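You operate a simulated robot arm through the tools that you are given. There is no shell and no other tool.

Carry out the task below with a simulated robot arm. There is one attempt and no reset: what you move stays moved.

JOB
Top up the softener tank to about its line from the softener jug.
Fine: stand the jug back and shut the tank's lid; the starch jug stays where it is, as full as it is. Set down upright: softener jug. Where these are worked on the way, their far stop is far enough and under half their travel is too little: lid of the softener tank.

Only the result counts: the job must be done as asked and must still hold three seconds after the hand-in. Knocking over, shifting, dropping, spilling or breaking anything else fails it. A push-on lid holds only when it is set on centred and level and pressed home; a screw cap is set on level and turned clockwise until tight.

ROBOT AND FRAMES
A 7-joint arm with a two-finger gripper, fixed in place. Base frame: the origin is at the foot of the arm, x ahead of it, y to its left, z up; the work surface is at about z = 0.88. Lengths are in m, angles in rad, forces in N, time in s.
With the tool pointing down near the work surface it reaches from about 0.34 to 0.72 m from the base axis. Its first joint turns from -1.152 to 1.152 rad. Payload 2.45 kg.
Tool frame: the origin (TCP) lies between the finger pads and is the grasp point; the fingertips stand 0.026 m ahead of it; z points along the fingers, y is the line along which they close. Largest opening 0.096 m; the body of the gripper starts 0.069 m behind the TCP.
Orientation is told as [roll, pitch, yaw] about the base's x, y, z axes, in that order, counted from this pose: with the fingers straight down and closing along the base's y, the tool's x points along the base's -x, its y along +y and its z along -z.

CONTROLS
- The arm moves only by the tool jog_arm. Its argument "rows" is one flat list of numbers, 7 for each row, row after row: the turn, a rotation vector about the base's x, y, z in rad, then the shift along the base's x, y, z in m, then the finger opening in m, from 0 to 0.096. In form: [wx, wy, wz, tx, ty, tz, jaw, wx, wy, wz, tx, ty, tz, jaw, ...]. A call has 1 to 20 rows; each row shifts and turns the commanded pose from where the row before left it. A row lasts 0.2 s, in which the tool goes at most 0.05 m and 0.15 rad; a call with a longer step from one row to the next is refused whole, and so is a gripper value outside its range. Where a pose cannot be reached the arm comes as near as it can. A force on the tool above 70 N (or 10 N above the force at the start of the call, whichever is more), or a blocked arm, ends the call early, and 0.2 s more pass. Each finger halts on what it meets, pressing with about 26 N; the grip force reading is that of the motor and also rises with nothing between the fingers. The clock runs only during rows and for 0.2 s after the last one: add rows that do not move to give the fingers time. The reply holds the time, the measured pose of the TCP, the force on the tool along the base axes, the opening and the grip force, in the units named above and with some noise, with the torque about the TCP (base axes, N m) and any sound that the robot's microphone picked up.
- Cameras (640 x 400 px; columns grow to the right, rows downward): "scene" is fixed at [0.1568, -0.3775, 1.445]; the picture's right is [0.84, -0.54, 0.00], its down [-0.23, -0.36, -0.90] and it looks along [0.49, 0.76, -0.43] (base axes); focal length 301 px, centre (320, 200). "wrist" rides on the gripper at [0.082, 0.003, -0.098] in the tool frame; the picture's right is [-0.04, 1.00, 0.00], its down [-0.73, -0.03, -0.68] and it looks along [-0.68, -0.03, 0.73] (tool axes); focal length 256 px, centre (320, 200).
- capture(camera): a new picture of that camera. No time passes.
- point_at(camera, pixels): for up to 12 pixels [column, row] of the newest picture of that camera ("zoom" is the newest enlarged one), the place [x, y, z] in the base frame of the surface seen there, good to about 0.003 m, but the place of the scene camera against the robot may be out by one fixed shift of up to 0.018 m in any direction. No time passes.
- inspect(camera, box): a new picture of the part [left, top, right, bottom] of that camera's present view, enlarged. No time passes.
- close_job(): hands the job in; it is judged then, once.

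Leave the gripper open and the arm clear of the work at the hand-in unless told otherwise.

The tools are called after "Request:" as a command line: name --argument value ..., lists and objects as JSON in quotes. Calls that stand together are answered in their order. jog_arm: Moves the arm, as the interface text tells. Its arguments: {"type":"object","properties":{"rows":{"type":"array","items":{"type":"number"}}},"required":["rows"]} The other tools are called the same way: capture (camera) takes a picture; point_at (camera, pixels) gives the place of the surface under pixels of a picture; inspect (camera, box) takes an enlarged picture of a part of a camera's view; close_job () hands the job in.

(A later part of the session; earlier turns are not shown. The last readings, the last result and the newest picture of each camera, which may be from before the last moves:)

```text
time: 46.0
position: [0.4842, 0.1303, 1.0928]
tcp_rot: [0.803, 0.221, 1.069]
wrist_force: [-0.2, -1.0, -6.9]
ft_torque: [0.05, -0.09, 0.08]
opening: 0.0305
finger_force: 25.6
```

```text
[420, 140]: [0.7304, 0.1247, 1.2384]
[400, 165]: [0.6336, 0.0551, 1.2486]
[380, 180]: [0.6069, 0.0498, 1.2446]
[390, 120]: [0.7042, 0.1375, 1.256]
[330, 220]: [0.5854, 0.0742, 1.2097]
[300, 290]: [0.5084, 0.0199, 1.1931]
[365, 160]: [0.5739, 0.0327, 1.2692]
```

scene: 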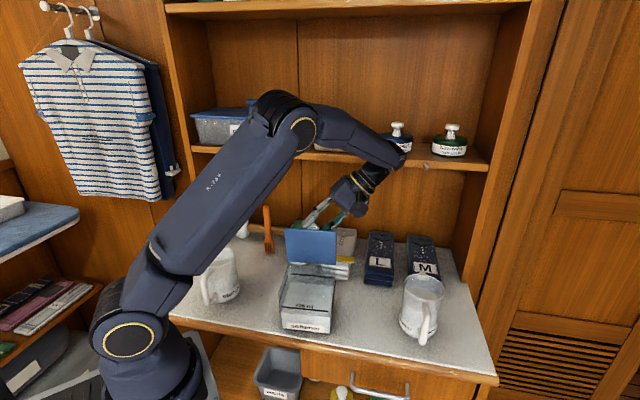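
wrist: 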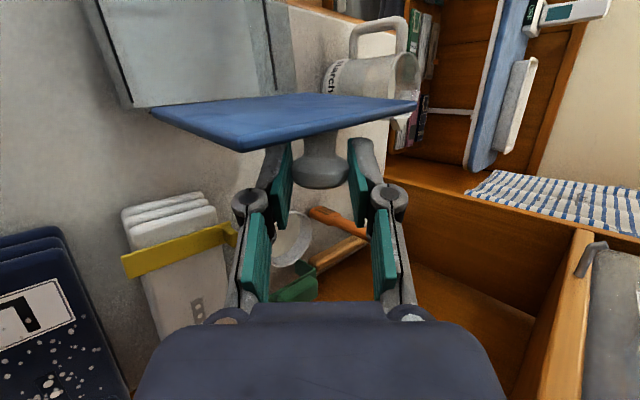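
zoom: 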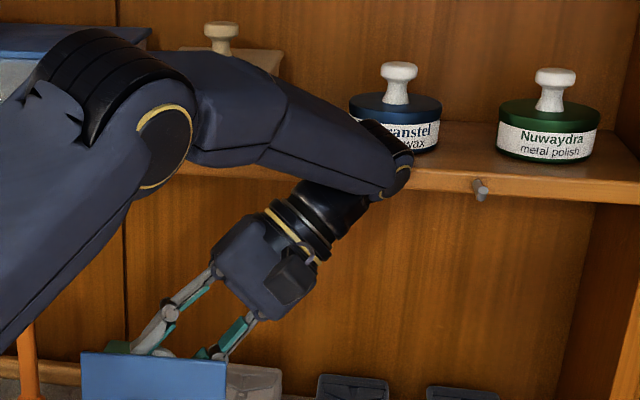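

About 92° by my count; the wrist is nearing the shelf, so I measure the real lid angle in the scene view first.

Request:
inspect --camera "scene" --box '[270, 210, 370, 310]'

Request:
point_at --camera "zoom" --pixels '[[190, 75], [310, 85], [190, 130], [310, 140], [190, 180], [300, 190], [250, 80], [250, 190], [250, 135]]'

```text
4.00 times, centred on (320, 260) of scene
```

zoom: 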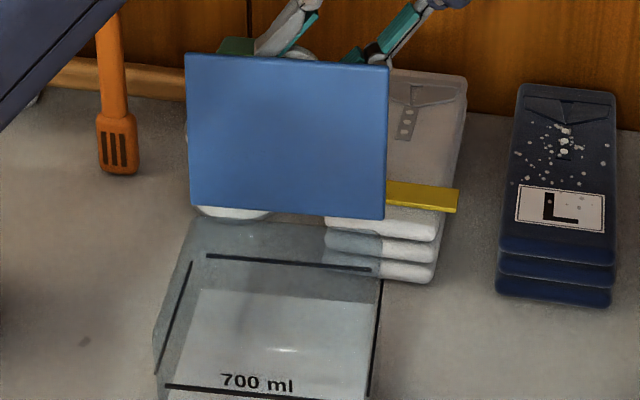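

```text
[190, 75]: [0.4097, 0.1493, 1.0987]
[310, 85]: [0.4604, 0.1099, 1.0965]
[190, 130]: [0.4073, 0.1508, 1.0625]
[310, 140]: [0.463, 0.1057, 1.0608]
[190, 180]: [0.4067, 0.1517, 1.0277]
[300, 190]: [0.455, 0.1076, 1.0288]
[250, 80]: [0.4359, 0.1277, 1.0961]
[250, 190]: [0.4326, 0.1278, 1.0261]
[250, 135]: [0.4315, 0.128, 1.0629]
```

The lid measures ~2° past vertical. I'll add a small further rotation and then release while moving on in +n so it falls open to its stop.

Request:
jog_arm --rows '[-0.0309, 0.0254, 0, 0.0032, 0.0039, -0.0012, 0.02, 0, 0, 0, 0.0038, 0.0046, -0.001, 0.06, 0, 0, 0, 0, 0, 0, 0.07, 0, 0, 0, 0, 0, 0, 0.07]'

Request:
capture --camera "scene"

Request:
inspect --camera "scene" --box '[270, 190, 370, 290]'

```text
time: 47.0
position: [0.4921, 0.1389, 1.0901]
tcp_rot: [0.812, 0.256, 1.073]
wrist_force: [0.4, -0.3, -0.4]
ft_torque: [0.0, 0.01, 0.0]
opening: 0.0699
finger_force: 0.1
```

```text
taken
```

scene: 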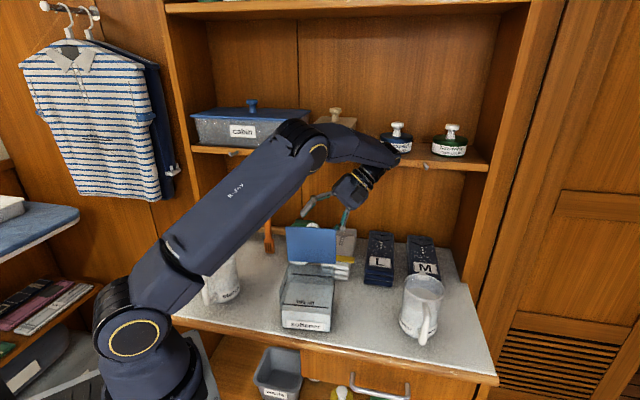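

```text
4.00 times, centred on (320, 240) of scene
```

zoom: 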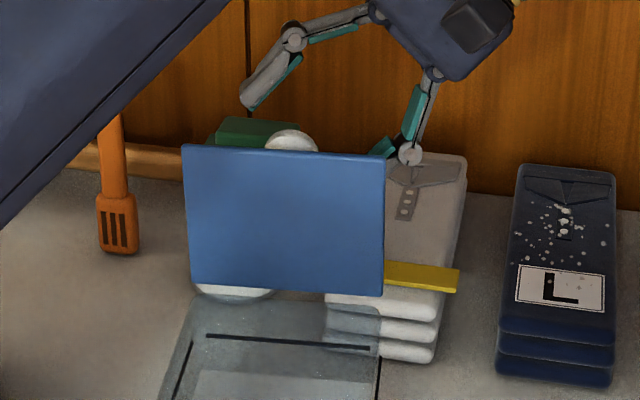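

The lid stays open with the fingers released. I check its angle.

Request:
point_at --camera "zoom" --pixels '[[190, 160], [190, 270], [290, 165], [290, 280], [375, 175], [375, 280], [290, 142]]'

Request:
capture --camera "wrist"

```text
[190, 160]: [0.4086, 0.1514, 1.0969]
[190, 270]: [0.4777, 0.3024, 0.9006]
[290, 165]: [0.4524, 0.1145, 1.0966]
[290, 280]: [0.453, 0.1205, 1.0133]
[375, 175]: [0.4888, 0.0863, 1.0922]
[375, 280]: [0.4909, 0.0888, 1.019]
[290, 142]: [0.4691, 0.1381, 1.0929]
```

```text
taken
```

wrist: 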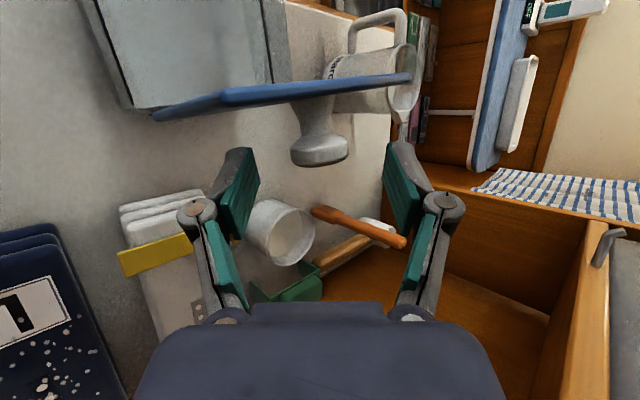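

The lid reads ~87° and stays put. I withdraw the hand along the tool axis in two small steps and see whether the lid holds by itself.

Request:
jog_arm --rows '[0, 0, 0, 0.0143, -0.0037, 0.0134, 0.07, 0, 0, 0, 0.0143, -0.0037, 0.0134, 0.07, 0, 0, 0, 0, 0, 0, 0.07]'

Request:
inspect --camera "scene" --box '[270, 190, 370, 290]'

Request:
point_at --camera "zoom" --pixels '[[190, 160], [200, 270], [290, 165], [290, 280], [375, 175], [375, 280], [290, 142]]'

```text
time: 47.8
position: [0.507, 0.1345, 1.1044]
tcp_rot: [0.812, 0.257, 1.072]
wrist_force: [-0.2, 0.3, 0.3]
ft_torque: [0.01, 0.0, -0.01]
opening: 0.07
finger_force: 0.1
out of reach, approached as far as the arm can: row 2
```

```text
4.00 times, centred on (320, 240) of scene
```

zoom: 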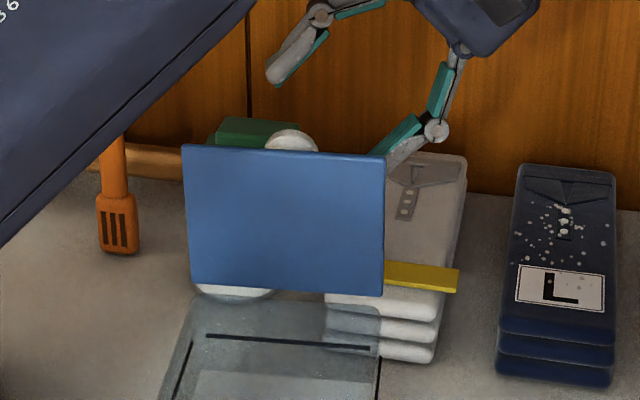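

```text
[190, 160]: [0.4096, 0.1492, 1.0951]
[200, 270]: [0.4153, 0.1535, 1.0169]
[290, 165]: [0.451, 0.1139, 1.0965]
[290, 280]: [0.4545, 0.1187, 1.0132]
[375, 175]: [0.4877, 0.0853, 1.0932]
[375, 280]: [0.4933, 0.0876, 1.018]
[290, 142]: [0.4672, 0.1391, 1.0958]
```

The lid stands open by itself. I raise the hand straight up, clear of the lid.

Request:
jog_arm --rows '[0, 0, 0, 0, 0, 0.025, 0.07, 0, 0, 0, 0, -0.005, 0.03, 0.07, 0, 0, 0, 0, -0.01, 0.03, 0.07, 0, 0, 0, 0, -0.01, 0.03, 0.07, 0, 0, 0, 0, 0, 0, 0.07]'

Request:
capture --camera "scene"

```text
time: 49.0
position: [0.5075, 0.1336, 1.1166]
tcp_rot: [0.808, 0.251, 1.068]
wrist_force: [-0.7, 0.4, 0.4]
ft_torque: [-0.01, 0.02, 0.01]
opening: 0.0702
finger_force: 0.1
out of reach, approached as far as the arm can: row 1, 2, 3, 4
```

```text
taken
```

scene: 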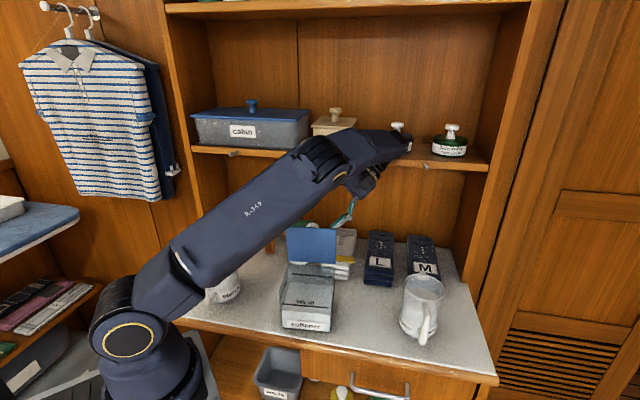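

The arm is near its reach limit in this posture. I rotate the tool back (+a) while rising slowly, which brings the wrist nearer the base.

Request:
jog_arm --rows '[0.0772, -0.0636, 0, 0, 0, 0.008, 0.07, 0.0772, -0.0636, 0, 0, 0, 0.01, 0.07, 0.0772, -0.0636, 0, 0, 0, 0.012, 0.07, 0, 0, 0, 0, 0, 0, 0.07]'

Request:
capture --camera "scene"

Request:
capture --camera "wrist"

```text
time: 50.0
position: [0.5063, 0.1338, 1.1478]
tcp_rot: [0.758, -0.039, 1.066]
wrist_force: [0.3, 0.7, 0.6]
ft_torque: [0.0, 0.0, -0.01]
opening: 0.0699
finger_force: 0.2
```

```text
taken
```

scene: 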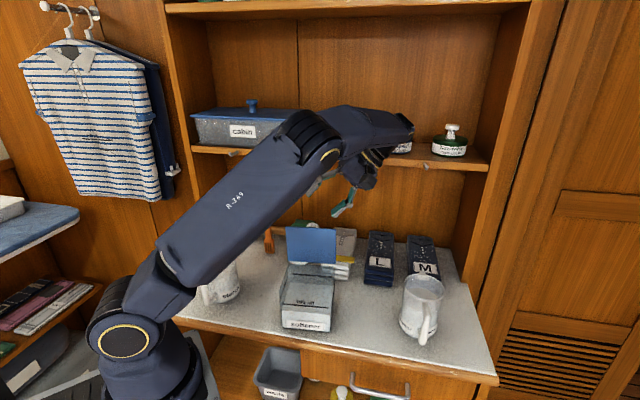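

```text
taken
```

wrist: 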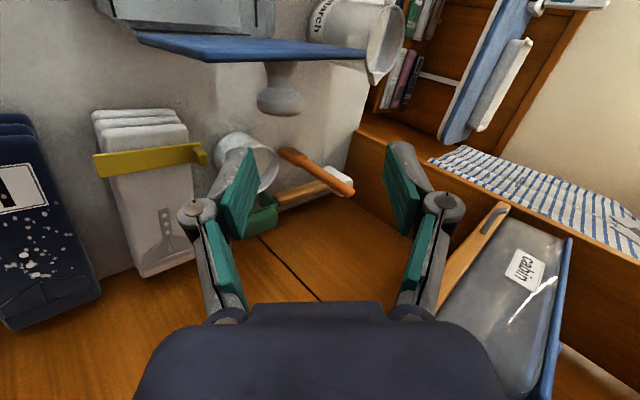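

The lid holds open. Next the softener jug: I go up, then swing over to a hover at its handle side with tool heading +u at 45° down, fingers fully open.

Request:
jog_arm --rows '[0, 0, 0, -0.005, -0.01, 0.03, 0.07, 0.0157, -0.1116, -0.063, 0.004, -0.02, 0.02, 0.07, 0.0157, -0.1116, -0.063, 0.004, -0.029, 0, 0.096, 0.0157, -0.1116, -0.063, 0.004, -0.029, 0, 0.096, 0.0157, -0.1116, -0.063, 0.004, -0.029, -0.01, 0.096, 0.0157, -0.1116, -0.063, 0.004, -0.029, -0.01, 0.096, 0.0157, -0.1116, -0.063, 0.004, -0.029, -0.01, 0.096, 0.0157, -0.1116, -0.063, 0.004, -0.029, -0.01, 0.096, 0.0157, -0.1116, -0.063, 0.004, -0.029, -0.01, 0.096, 0.0157, -0.1116, -0.063, 0.004, -0.029, -0.01, 0.096, 0, 0, 0, 0, 0, 0, 0.096]'

Request:
capture --camera "scene"

Request:
capture --camera "wrist"

```text
time: 52.4
position: [0.5353, -0.1291, 1.1353]
tcp_rot: [-0.001, -0.786, 0.784]
wrist_force: [0.5, -0.1, 0.1]
ft_torque: [0.01, 0.0, -0.03]
opening: 0.0961
finger_force: 0.0
```

```text
taken
```

scene: 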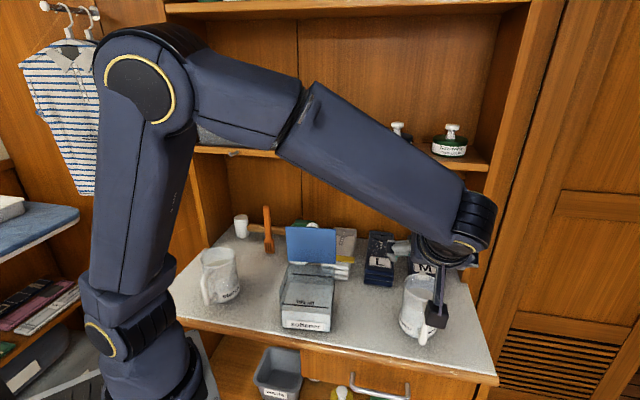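

```text
taken
```

wrist: 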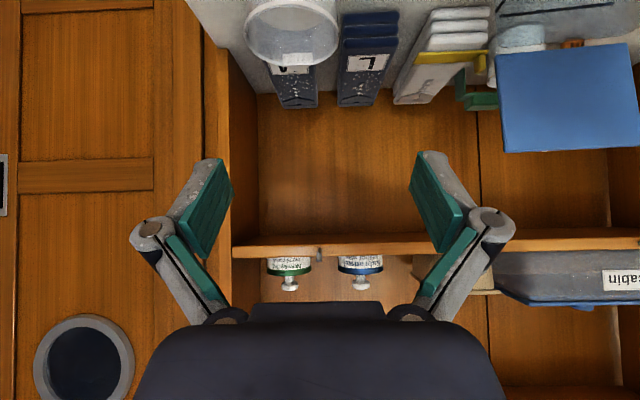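

Good pose. The jug's rim shows at (290,30). I measure it precisely.

Request:
inspect --camera "wrist" --box '[230, 0, 360, 80]'

Request:
point_at --camera "wrist" --pixels '[[246, 30], [338, 24], [292, 65], [293, 58], [300, 14], [255, 8], [327, 4]]'

```text
4.92 times, centred on (295, 40) of wrist
```

zoom: 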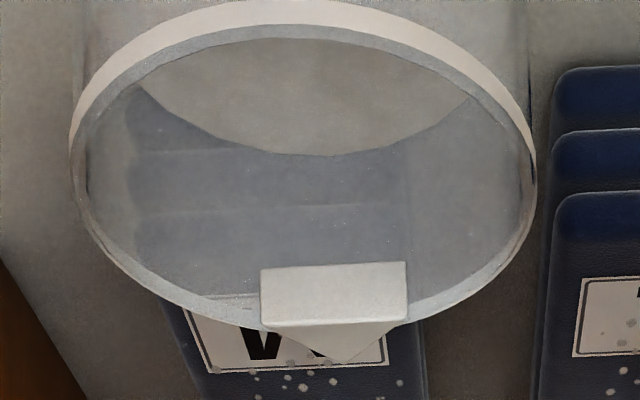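

```text
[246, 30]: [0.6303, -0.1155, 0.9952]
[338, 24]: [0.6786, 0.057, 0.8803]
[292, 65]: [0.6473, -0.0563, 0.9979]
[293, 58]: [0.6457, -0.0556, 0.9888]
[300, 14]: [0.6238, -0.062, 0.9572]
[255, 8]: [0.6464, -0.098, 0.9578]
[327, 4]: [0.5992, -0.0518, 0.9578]
```

Request:
point_at --camera "zoom" --pixels '[[73, 170], [532, 160], [80, 210], [525, 205], [300, 12], [320, 30], [335, 320], [270, 330], [400, 325], [340, 358]]'

```text
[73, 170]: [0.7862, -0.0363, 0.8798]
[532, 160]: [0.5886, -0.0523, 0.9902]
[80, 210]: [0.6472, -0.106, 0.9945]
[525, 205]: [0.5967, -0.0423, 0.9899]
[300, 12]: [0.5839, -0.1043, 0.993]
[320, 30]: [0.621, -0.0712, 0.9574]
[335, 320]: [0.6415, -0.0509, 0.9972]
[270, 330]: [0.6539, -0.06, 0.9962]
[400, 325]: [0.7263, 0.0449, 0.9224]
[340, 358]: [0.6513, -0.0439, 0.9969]
```

Jug centre ≈ (0.6155, −0.0795), radius ~0.0405. I move to the pre-grasp 9 cm back along the tool axis.

Request:
jog_arm --rows '[0, 0, 0, 0.0117, 0.0015, -0.039, 0.096, 0, 0, 0, 0.0117, 0.0015, -0.039, 0.096, 0, 0, 0, 0.0117, 0.0015, -0.039, 0.096, 0, 0, 0, 0, 0, 0, 0.096]'

Request:
capture --camera "wrist"

Request:
inspect --camera "scene" --box '[360, 210, 500, 350]'

```text
time: 53.4
position: [0.5721, -0.1215, 1.0172]
tcp_rot: [0.0, -0.784, 0.783]
wrist_force: [0.7, -0.1, 0.6]
ft_torque: [-0.01, 0.01, 0.02]
opening: 0.0961
finger_force: 0.1
```

```text
taken
```

wrist: 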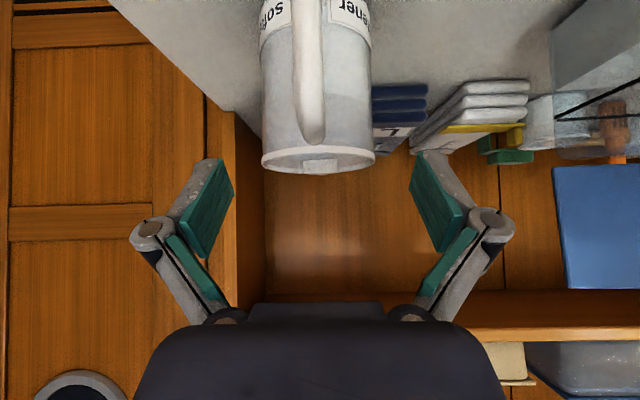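

```text
2.86 times, centred on (430, 280) of scene
```

zoom: 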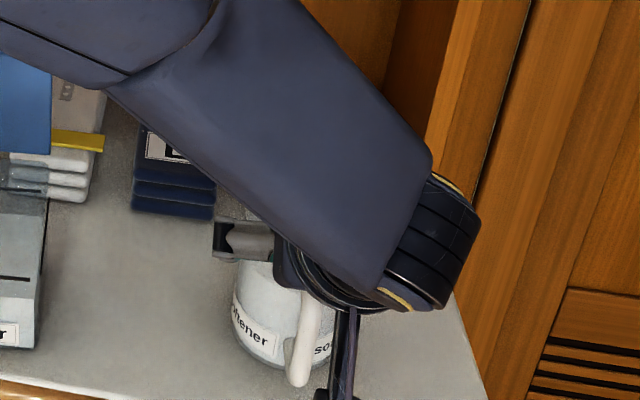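

Jug is centred between the pads. I move in to the jug axis at z≈0.965.

Request:
jog_arm --rows '[0, 0, 0, 0.0145, 0.014, -0.0173, 0.096, 0, 0, 0, 0.0145, 0.014, -0.0173, 0.096, 0, 0, 0, 0.0145, 0.014, -0.0173, 0.096, 0, 0, 0, 0, 0, 0, 0.096]'

Request:
capture --camera "wrist"

```text
time: 54.4
position: [0.6155, -0.0844, 0.966]
tcp_rot: [0.0, -0.784, 0.784]
wrist_force: [0.2, -0.1, 0.0]
ft_torque: [-0.04, -0.05, -0.01]
opening: 0.0959
finger_force: 0.1
```

```text
taken
```

wrist: 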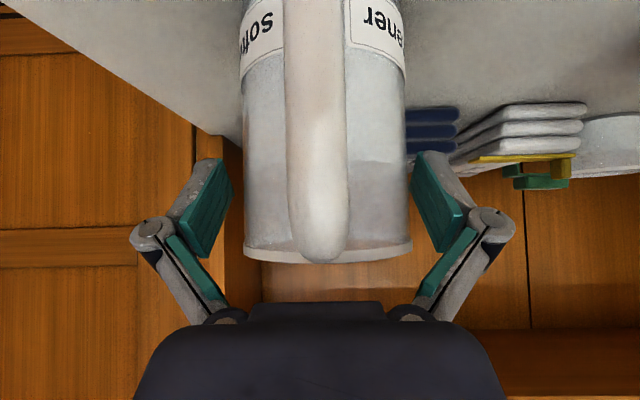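

Small lateral offset (jug centre at column 327 vs finger centre 320); I shift 4 mm toward −v and close.

Request:
jog_arm --rows '[0, 0, 0, -0.0028, 0.0028, 0, 0.096, 0, 0, 0, 0, 0, 0, 0.09, 0, 0, 0, 0, 0, 0, 0.085, 0, 0, 0, 0, 0, 0, 0.075, 0, 0, 0, 0, 0, 0, 0.07, 0, 0, 0, 0, 0, 0, 0.07]'

Request:
capture --camera "wrist"

```text
time: 55.8
position: [0.614, -0.0815, 0.9654]
tcp_rot: [-0.003, -0.785, 0.786]
wrist_force: [0.5, -4.0, 5.6]
ft_torque: [-0.25, -0.11, 0.02]
opening: 0.0793
finger_force: 26.0
```

```text
taken
```

wrist: 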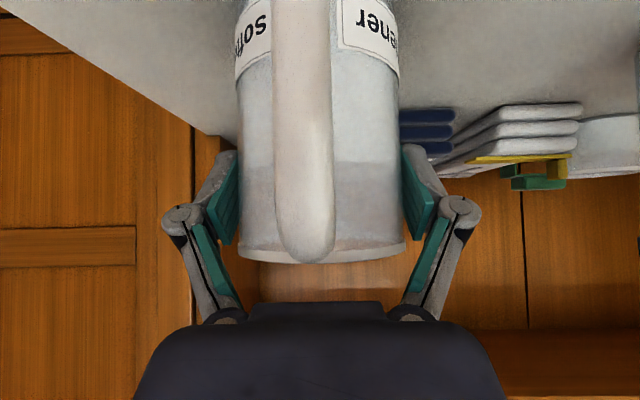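

Gripped (0.079). I lift slowly by 4 cm and check.

Request:
jog_arm --rows '[0, 0, 0, 0, 0, 0.01, 0.07, 0, 0, 0, 0, 0, 0.015, 0.07, 0, 0, 0, 0, 0, 0.015, 0.07, 0, 0, 0, 0, 0, 0, 0.07]'

Request:
capture --camera "wrist"

Request:
capture --camera "scene"

```text
time: 56.8
position: [0.6126, -0.0796, 1.0067]
tcp_rot: [0.003, -0.784, 0.782]
wrist_force: [0.3, 0.1, -5.0]
ft_torque: [-0.02, 0.03, 0.01]
opening: 0.0792
finger_force: 26.0
```

```text
taken
```

wrist: 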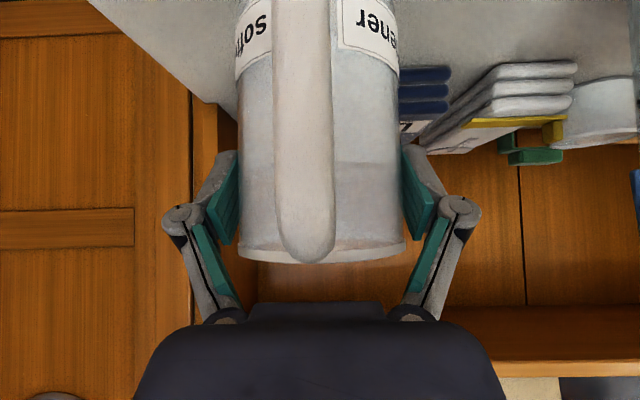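

```text
taken
```

scene: 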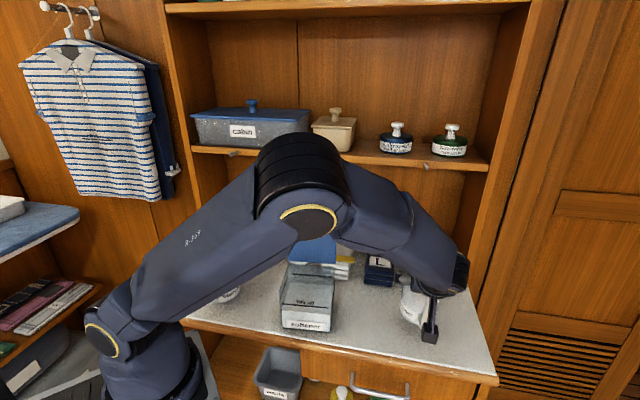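

The jug (≈0.5 kg) hangs firmly and level. The elbow has come low, so I check how far it is from the open lid.

Request:
point_at --camera "scene" --pixels '[[308, 215], [308, 235], [270, 180], [330, 185], [380, 240], [320, 250], [230, 260], [440, 285], [310, 300], [300, 165]]'

```text
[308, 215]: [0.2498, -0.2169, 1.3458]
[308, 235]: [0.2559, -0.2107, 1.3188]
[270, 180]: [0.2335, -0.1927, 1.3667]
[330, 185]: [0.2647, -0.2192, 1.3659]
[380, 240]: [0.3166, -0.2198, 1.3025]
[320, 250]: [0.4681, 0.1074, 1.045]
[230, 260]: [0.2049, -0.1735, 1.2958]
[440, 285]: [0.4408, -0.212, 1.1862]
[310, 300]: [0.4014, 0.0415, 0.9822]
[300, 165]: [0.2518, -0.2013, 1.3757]
```

Elbow is at (0.25, −0.22, 1.35), clear. Now I raise the jug to z≈1.10 and carry it to the left, in front of the tank, smoothly.

Request:
jog_arm --rows '[0, 0, 0, 0, 0, 0.02, 0.07, 0, 0, 0, -0.005, 0, 0.025, 0.07, 0, 0, 0, -0.012, 0.004, 0.025, 0.07, 0, 0, 0, -0.018, 0.008, 0.02, 0.07, 0, 0, 0, -0.02, 0.009, 0.01, 0.07, 0, 0, 0, -0.02, 0.009, 0.01, 0.07, 0, 0, 0, -0.02, 0.009, 0, 0.07, 0, 0, 0, -0.02, 0.009, 0, 0.07, 0, 0, 0, 0, 0, 0, 0.07]'

Request:
capture --camera "scene"

Request:
capture --camera "wrist"

```text
time: 58.8
position: [0.4969, -0.0295, 1.1153]
tcp_rot: [0.001, -0.784, 0.782]
wrist_force: [0.1, -0.5, -3.7]
ft_torque: [-0.02, -0.02, 0.0]
opening: 0.0788
finger_force: 26.1
```

```text
taken
```

scene: 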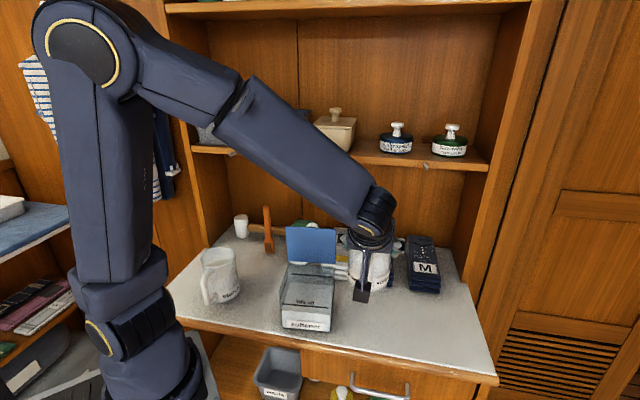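

```text
taken
```

wrist: 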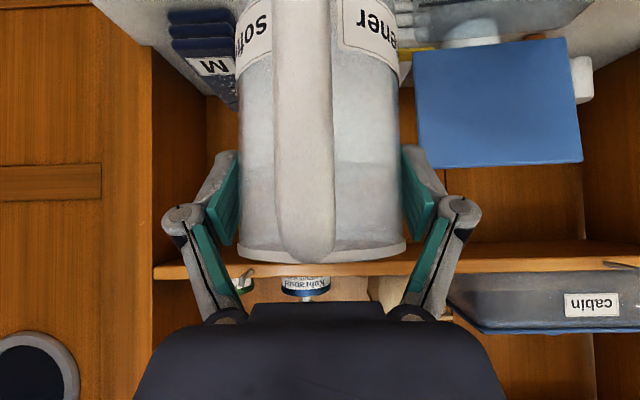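

The jug is right of the tank. The scene view of the tank is clear, so I measure its rim and the line now.

Request:
inspect --camera "scene" --box '[265, 220, 365, 340]'

Request:
point_at --camera "zoom" --pixels '[[252, 155], [392, 165], [220, 265], [365, 275], [230, 190], [395, 200], [220, 235], [365, 255], [250, 300], [330, 310], [300, 260], [300, 280]]'

```text
3.33 times, centred on (315, 280) of scene
```

zoom: 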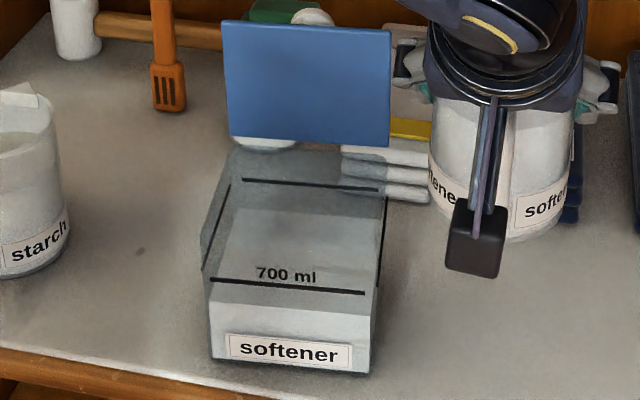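

```text
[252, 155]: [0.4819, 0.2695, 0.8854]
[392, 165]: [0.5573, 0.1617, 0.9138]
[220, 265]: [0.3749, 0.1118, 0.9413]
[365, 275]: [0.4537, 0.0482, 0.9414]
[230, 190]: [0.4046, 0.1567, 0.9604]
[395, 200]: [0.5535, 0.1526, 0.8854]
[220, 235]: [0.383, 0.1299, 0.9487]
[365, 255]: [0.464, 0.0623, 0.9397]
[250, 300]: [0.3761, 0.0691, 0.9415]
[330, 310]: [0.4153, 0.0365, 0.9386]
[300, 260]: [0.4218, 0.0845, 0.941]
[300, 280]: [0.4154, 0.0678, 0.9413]
```

Tank interior spans p≈0.29–0.375, centre near (0.418, 0.083). I'll carry the jug toward (0.42, 0.0) while tilting a harmless 24°, then to the pour point.

Request:
jog_arm --rows '[-0.0495, 0.0495, 0, -0.0125, 0.005, 0, 0.07, -0.0495, 0.0495, 0, -0.0125, 0.005, 0, 0.07, -0.0495, 0.0495, 0, -0.0125, 0.005, 0, 0.07, -0.0495, 0.0495, 0, -0.0125, 0.005, 0, 0.07, -0.0495, 0.0495, 0, -0.0125, 0.005, 0, 0.07, -0.0495, 0.0495, 0, -0.0125, 0.005, 0, 0.07, 0, 0, 0, 0, 0, 0, 0.07]'

Request:
capture --camera "scene"

Request:
capture --camera "wrist"

```text
time: 60.4
position: [0.4222, -0.0015, 1.1174]
tcp_rot: [0.002, -0.362, 0.784]
wrist_force: [-0.9, 0.0, -4.2]
ft_torque: [-0.01, -0.04, -0.02]
opening: 0.0791
finger_force: 26.0
```

```text
taken
```

scene: 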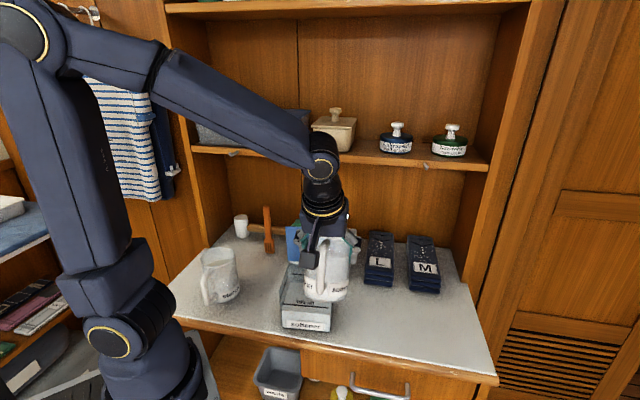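

```text
taken
```

wrist: 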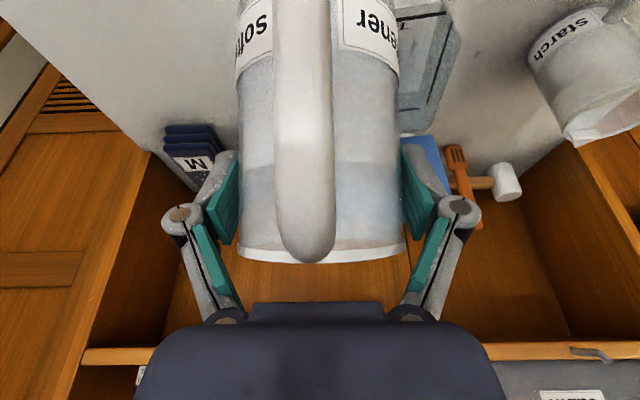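

I move above the tank's front at z≈1.11 first, then tilt to ~40° while lowering slightly.

Request:
jog_arm --rows '[0, 0, 0, -0.0108, 0.0114, -0.001, 0.07, 0, 0, 0, -0.0108, 0.0114, -0.001, 0.07, 0, 0, 0, -0.0108, 0.0114, -0.001, 0.07, 0, 0, 0, -0.0108, 0.0114, -0.001, 0.07, -0.0495, 0.0495, 0, 0, 0, -0.005, 0.07, -0.0495, 0.0495, 0, 0, 0, -0.01, 0.07, -0.0495, 0.0495, 0, 0, 0, -0.01, 0.07, 0, 0, 0, 0, 0, 0, 0.07]'

Request:
capture --camera "scene"

Request:
capture --camera "wrist"

```text
time: 62.2
position: [0.3788, 0.0453, 1.0876]
tcp_rot: [0.0, -0.15, 0.784]
wrist_force: [0.5, -1.0, -4.0]
ft_torque: [0.06, -0.01, 0.03]
opening: 0.0792
finger_force: 26.0
```

```text
taken
```

scene: 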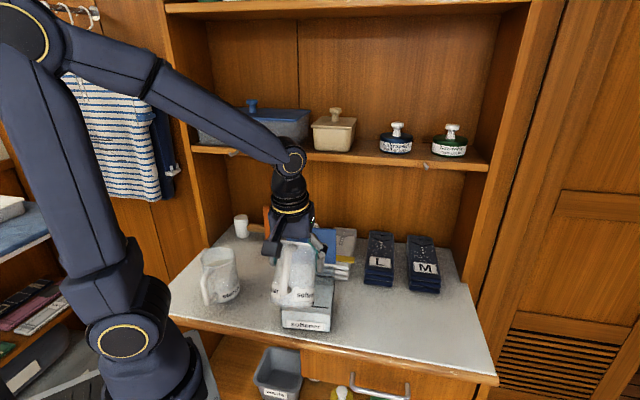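

```text
taken
```

wrist: 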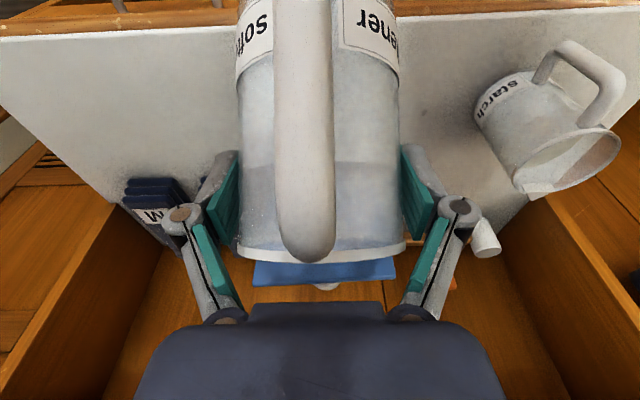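

Spout is over the tank (tip u≈0.36, tank 0.31–0.39) and laterally centred. I lower 2 cm and tilt to ~44°, then look.

Request:
jog_arm --rows '[-0.0354, 0.0354, 0, 0, 0, -0.01, 0.07, -0.0354, 0.0354, 0, 0, 0, -0.008, 0.07, -0.0212, 0.0212, 0, 0, 0, -0.004, 0.07, 0, 0, 0, 0, 0, 0, 0.07]'

Request:
inspect --camera "scene" --box '[255, 220, 355, 340]'

Request:
capture --camera "wrist"

```text
time: 63.2
position: [0.3794, 0.0437, 1.0659]
tcp_rot: [0.0, -0.022, 0.783]
wrist_force: [-0.4, -0.6, -4.6]
ft_torque: [0.03, -0.01, -0.01]
opening: 0.0793
finger_force: 25.7
```

```text
3.33 times, centred on (305, 280) of scene
```

zoom: 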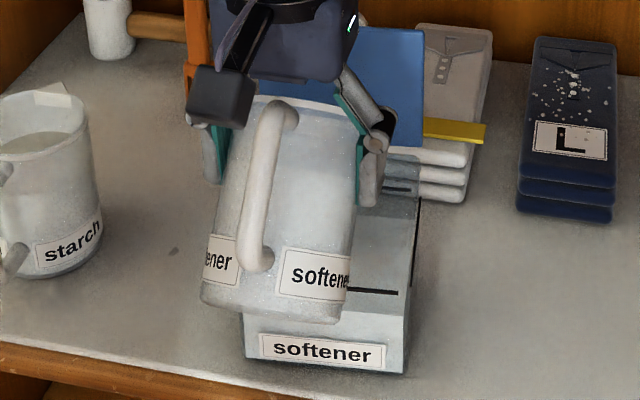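

```text
taken
```

wrist: 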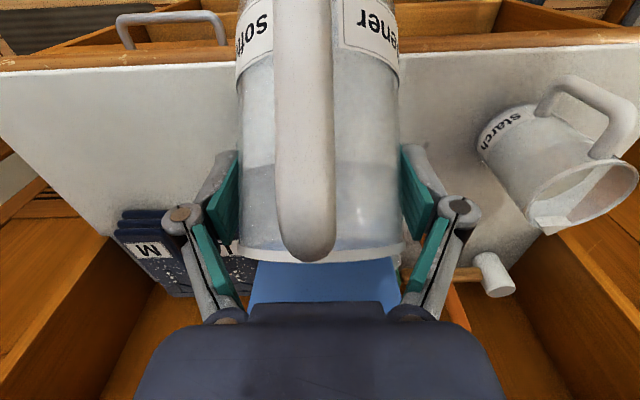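

Level of tank liquid is visible right of the jug in this view. I tilt another 0.1 rad and check.

Request:
jog_arm --rows '[-0.0354, 0.0354, 0, 0, 0, 0, 0.07, -0.0354, 0.0354, 0, 0, 0, 0, 0.07, 0, 0, 0, 0, 0, 0, 0.07, 0, 0, 0, 0, 0, 0, 0.07]'

Request:
inspect --camera "scene" --box '[270, 250, 360, 340]'

Request:
inspect --camera "wrist" --box '[200, 100, 440, 300]'

```text
time: 64.2
position: [0.3793, 0.0446, 1.0663]
tcp_rot: [0.0, 0.077, 0.785]
wrist_force: [-0.3, 0.9, -2.7]
ft_torque: [0.09, -0.05, 0.02]
opening: 0.0792
finger_force: 26.1
```

```text
4.44 times, centred on (315, 295) of scene
```

zoom: 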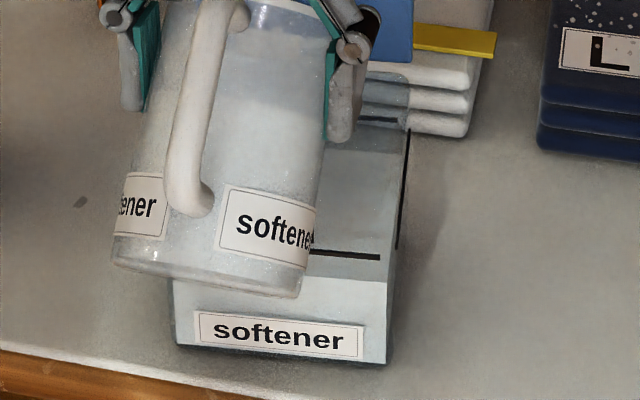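

```text
2.00 times, centred on (320, 200) of wrist
```

zoom: 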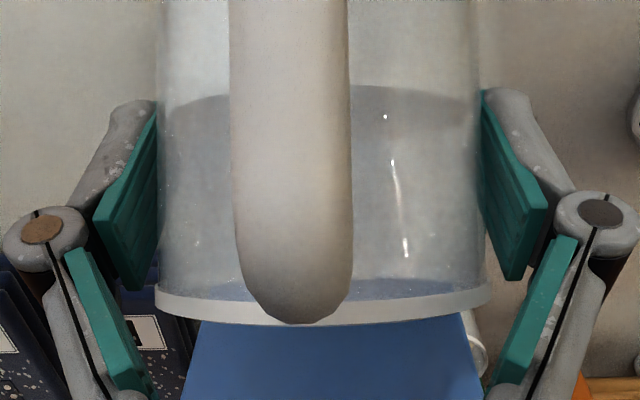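

Some has poured (weight down, level closer to the line). I look closer at the level before tilting more.

Request:
inspect --camera "scene" --box '[325, 290, 365, 330]'

```text
10.00 times, centred on (345, 310) of scene
```

zoom: 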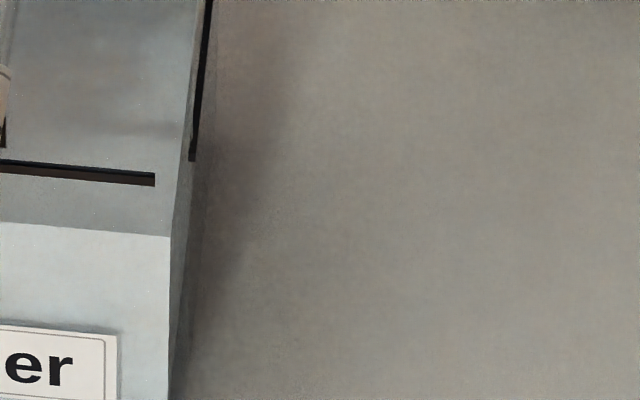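

Line-to-level gap is ~5.7 px now (about 6.9 at start). I tilt another 0.08 rad with a pause.

Request:
jog_arm --rows '[-0.0283, 0.0283, 0, 0, 0, 0, 0.07, -0.0283, 0.0283, 0, 0, 0, 0, 0.07, 0, 0, 0, 0, 0, 0, 0.07, 0, 0, 0, 0, 0, 0, 0.07]'

Request:
inspect --camera "scene" --box '[325, 290, 365, 330]'

Request:
capture --camera "scene"

```text
time: 65.2
position: [0.3801, 0.0433, 1.0666]
tcp_rot: [0.0, 0.158, 0.783]
wrist_force: [-0.2, 1.2, -3.1]
ft_torque: [0.05, -0.05, -0.01]
opening: 0.0791
finger_force: 25.8
```

```text
10.00 times, centred on (345, 310) of scene
```

zoom: 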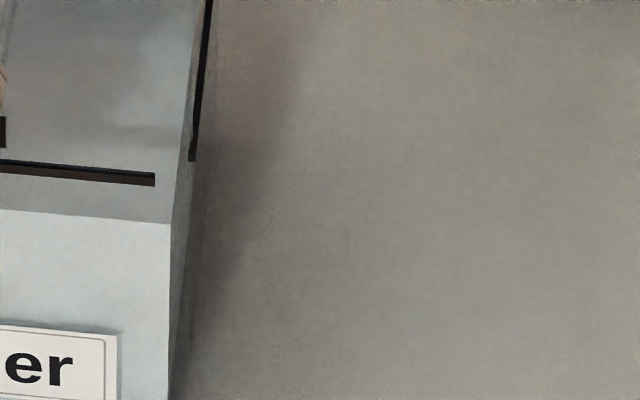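

```text
taken
```

scene: 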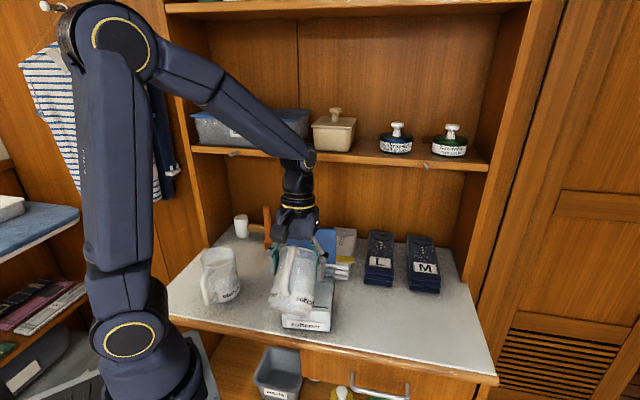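

Gap 4.3 px; it works. Another 0.08 rad.

Request:
jog_arm --rows '[-0.0283, 0.0283, 0, 0, 0, 0, 0.07, -0.0283, 0.0283, 0, 0, 0, 0, 0.07, 0, 0, 0, 0, 0, 0, 0.07, 0, 0, 0, 0, 0, 0, 0.07]'

Request:
inspect --camera "scene" --box '[325, 290, 365, 330]'

Request:
inspect --camera "scene" --box '[255, 220, 355, 340]'

```text
time: 66.2
position: [0.379, 0.0436, 1.0655]
tcp_rot: [-0.002, 0.237, 0.783]
wrist_force: [0.3, 0.2, -2.7]
ft_torque: [0.01, -0.03, -0.02]
opening: 0.0793
finger_force: 25.8
```

```text
10.00 times, centred on (345, 310) of scene
```

zoom: 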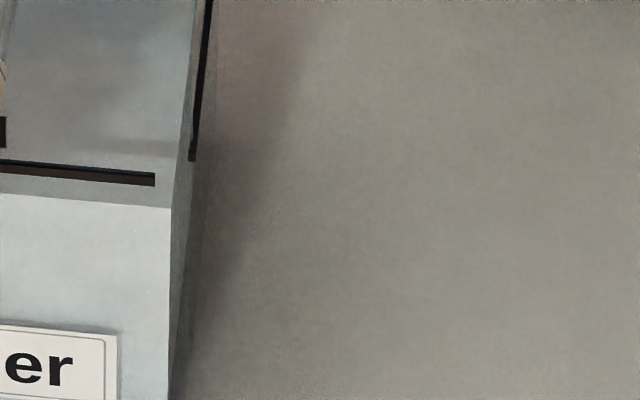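

```text
3.33 times, centred on (305, 280) of scene
```

zoom: 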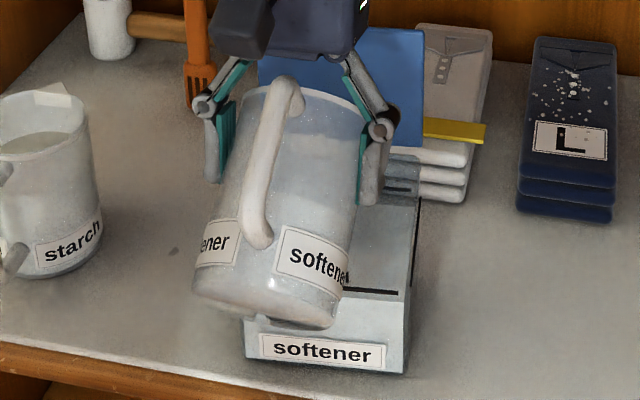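

Gap 2.7 px. Another 0.07 rad.

Request:
jog_arm --rows '[-0.0247, 0.0247, 0, 0, 0, 0, 0.07, -0.0247, 0.0247, 0, 0, 0, 0, 0.07, 0, 0, 0, 0, 0, 0, 0.07, 0, 0, 0, 0, 0, 0, 0.07]'

Request:
inspect --camera "scene" --box '[325, 290, 365, 330]'

```text
time: 67.2
position: [0.379, 0.0442, 1.0659]
tcp_rot: [0.0, 0.307, 0.784]
wrist_force: [0.5, -0.7, -2.3]
ft_torque: [0.0, -0.04, 0.01]
opening: 0.0792
finger_force: 25.7
```

```text
10.00 times, centred on (345, 310) of scene
```

zoom: 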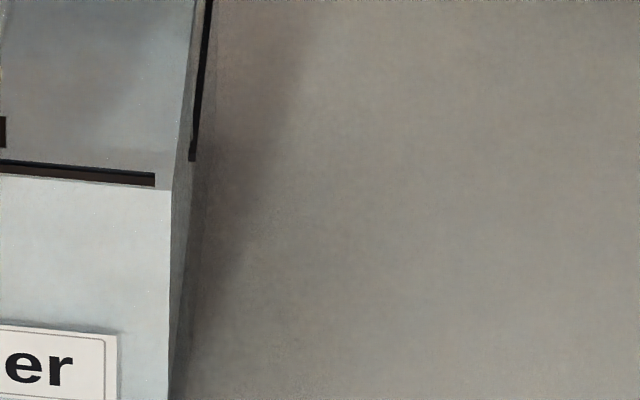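

Level is just at the line's lower edge (gap ~0.9 px). A last 0.045 rad.

Request:
jog_arm --rows '[-0.0159, 0.0159, 0, 0, 0, 0, 0.07, -0.0159, 0.0159, 0, 0, 0, 0, 0.07, 0, 0, 0, 0, 0, 0, 0.07, 0, 0, 0, 0, 0, 0, 0.07]'

Request:
inspect --camera "scene" --box '[325, 290, 365, 330]'

```text
time: 68.2
position: [0.378, 0.0438, 1.066]
tcp_rot: [0.0, 0.352, 0.784]
wrist_force: [0.1, 0.2, -1.3]
ft_torque: [0.01, -0.05, 0.0]
opening: 0.0794
finger_force: 26.5
```

```text
10.00 times, centred on (345, 310) of scene
```

zoom: 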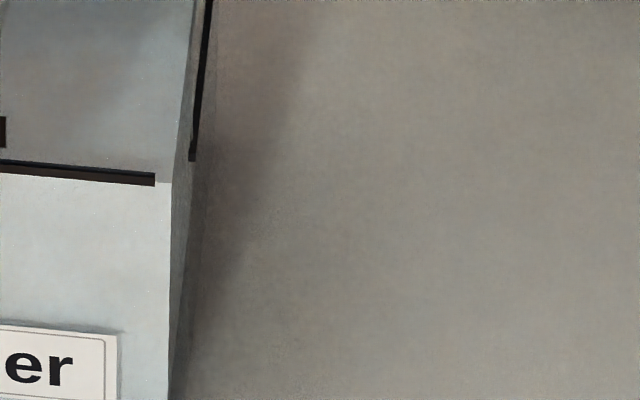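

The level is now at the line. I tilt the jug back, rising at the same time.

Request:
jog_arm --rows '[0.0707, -0.0707, 0, 0, 0, 0.005, 0.07, 0.0707, -0.0707, 0, 0, 0, 0.01, 0.07, 0.0707, -0.0707, 0, 0, 0, 0.012, 0.07, 0.0707, -0.0707, 0, 0, 0, 0.012, 0.07, 0.0707, -0.0707, 0, 0, 0, 0.012, 0.07, 0.0707, -0.0707, 0, 0.004, -0.004, 0.01, 0.07, 0.0707, -0.0707, 0, 0.006, -0.006, 0.005, 0.07, 0, 0, 0, 0, 0, 0, 0.07]'

Request:
capture --camera "scene"

Request:
inspect --camera "scene" --box '[265, 240, 365, 340]'

```text
time: 70.0
position: [0.3888, 0.0343, 1.132]
tcp_rot: [0.001, -0.35, 0.784]
wrist_force: [0.3, 0.3, -2.1]
ft_torque: [0.01, -0.03, -0.02]
opening: 0.0789
finger_force: 26.7
```

```text
taken
```

scene: 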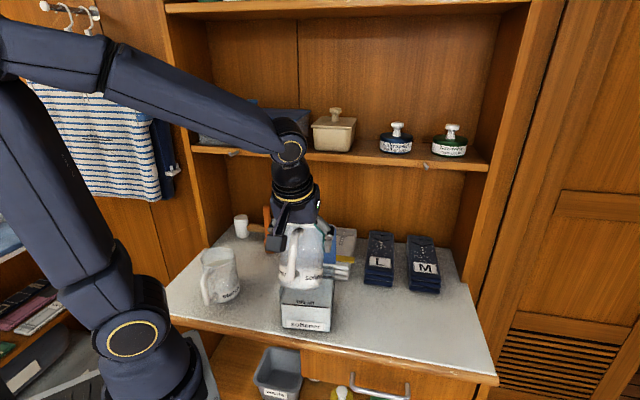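

```text
4.00 times, centred on (315, 290) of scene
```

zoom: 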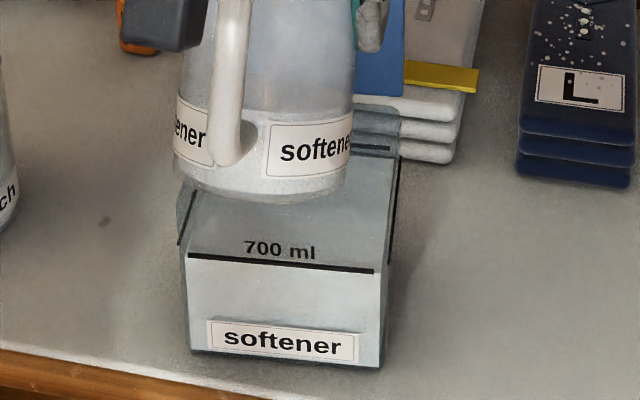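

The level sits right at the line. Now I carry the jug back along the same path, levelling it.

Request:
jog_arm --rows '[0, 0, 0, 0.0156, -0.018, 0, 0.07, 0, 0, 0, 0.0156, -0.018, 0, 0.07, 0.0513, -0.0513, 0, 0.0128, -0.005, -0.001, 0.07, 0.0513, -0.0513, 0, 0.0128, -0.005, -0.001, 0.07, 0.0513, -0.0513, 0, 0.0128, -0.005, -0.001, 0.07, 0.0513, -0.0513, 0, 0.0128, -0.005, -0.001, 0.07, 0.0513, -0.0513, 0, 0.0128, -0.005, -0.001, 0.07, 0.0513, -0.0513, 0, 0.0128, -0.005, -0.001, 0.07, 0, 0, 0, 0, 0, 0, 0.07]'

Request:
capture --camera "scene"

Request:
capture --camera "wrist"

```text
time: 72.0
position: [0.498, -0.0308, 1.1259]
tcp_rot: [-0.001, -0.784, 0.783]
wrist_force: [0.1, 0.8, -2.6]
ft_torque: [-0.01, 0.0, 0.0]
opening: 0.0793
finger_force: 25.9
```

```text
taken
```

scene: 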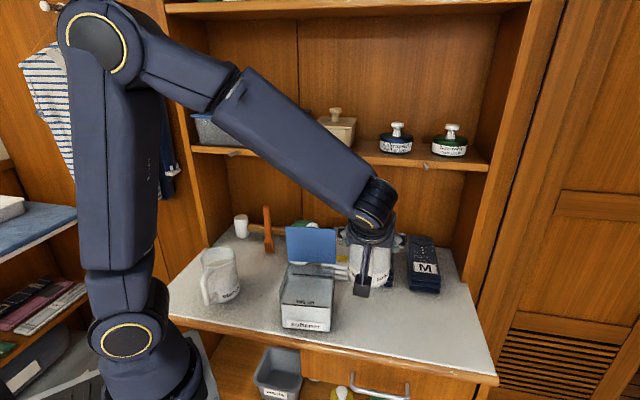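

```text
taken
```

wrist: 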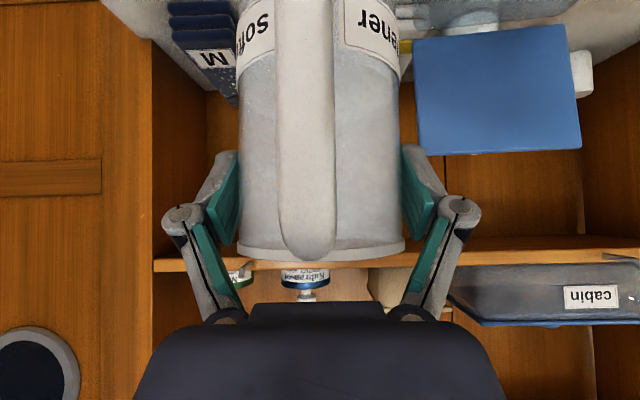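

Jug is level. I carry it to its place at (0.613, −0.080) and lower to ~2 cm above the surface.

Request:
jog_arm --rows '[0, 0, 0, 0.0192, -0.0082, -0.006, 0.07, 0, 0, 0, 0.0192, -0.0082, -0.006, 0.07, 0, 0, 0, 0.0192, -0.0082, -0.01, 0.07, 0, 0, 0, 0.0192, -0.0082, -0.01, 0.07, 0, 0, 0, 0.0192, -0.0082, -0.01, 0.07, 0, 0, 0, 0.0192, -0.0082, -0.01, 0.07, 0, 0, 0, 0, 0, -0.025, 0.07, 0, 0, 0, 0, 0, -0.025, 0.07, 0, 0, 0, 0, 0, -0.025, 0.07, 0, 0, 0, 0, 0, -0.015, 0.07, 0, 0, 0, 0, 0, 0, 0.07]'

Request:
capture --camera "wrist"

Request:
inspect --camera "scene" --box '[360, 240, 480, 360]'

```text
time: 74.4
position: [0.6122, -0.0829, 0.985]
tcp_rot: [0.001, -0.785, 0.784]
wrist_force: [0.2, 0.7, -0.8]
ft_torque: [0.01, 0.04, 0.0]
opening: 0.0792
finger_force: 25.6
```

```text
taken
```

wrist: 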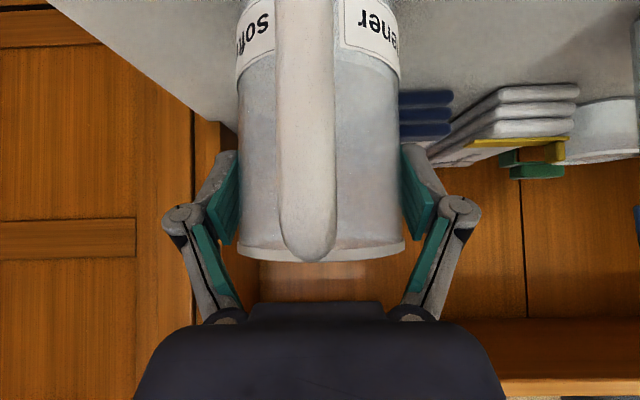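

```text
3.33 times, centred on (420, 300) of scene
```

zoom: 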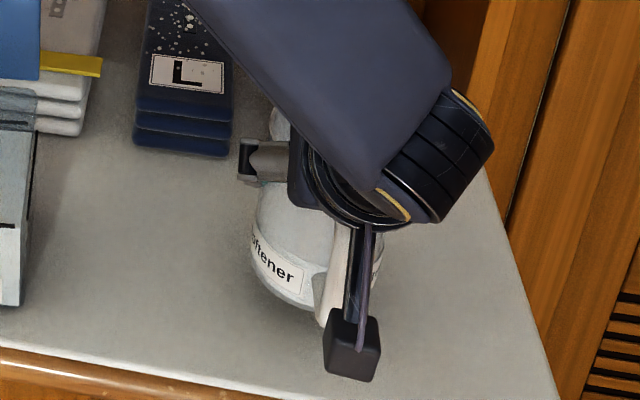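

I'm ~2 cm above the contact height (0.966). I correct y by 3 mm and lower gently.

Request:
jog_arm --rows '[0, 0, 0, 0.001, 0.003, -0.006, 0.07, 0, 0, 0, 0, 0, -0.005, 0.07, 0, 0, 0, 0, 0, -0.004, 0.07, 0, 0, 0, 0, 0, -0.002, 0.07, 0, 0, 0, 0, 0, 0, 0.07]'

```text
time: 75.6
position: [0.6143, -0.0776, 0.9668]
tcp_rot: [0.001, -0.784, 0.783]
wrist_force: [-0.7, -0.7, -1.5]
ft_torque: [0.0, 0.01, -0.02]
opening: 0.0792
finger_force: 26.3
```

Nearly down; 1 mm steps.

Request:
jog_arm --rows '[0, 0, 0, 0, 0, -0.001, 0.07, 0, 0, 0, 0, 0, -0.001, 0.07, 0, 0, 0, 0, 0, 0, 0.07]'

```text
time: 76.4
position: [0.6153, -0.0775, 0.9657]
tcp_rot: [-0.002, -0.786, 0.785]
wrist_force: [-3.1, -1.2, 10.5]
ft_torque: [-0.35, -0.16, -0.05]
opening: 0.0791
finger_force: 25.6
```

Firm contact (+10 N): the jug stands. I open the fingers gradually.

Request:
jog_arm --rows '[0, 0, 0, 0, 0, 0.0005, 0.07, 0, 0, 0, 0, 0, 0, 0.082, 0, 0, 0, 0, 0, 0, 0.088, 0, 0, 0, 0, 0, 0, 0.096, 0, 0, 0, 0, 0, 0, 0.096]'

Request:
capture --camera "wrist"

```text
time: 77.6
position: [0.6147, -0.0771, 0.9659]
tcp_rot: [-0.001, -0.784, 0.784]
wrist_force: [-0.7, -0.2, -0.5]
ft_torque: [0.02, -0.01, 0.02]
opening: 0.0962
finger_force: 0.1
```

```text
taken
```

wrist: 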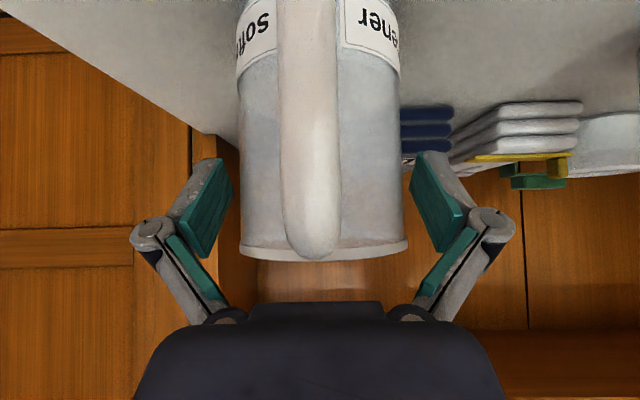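

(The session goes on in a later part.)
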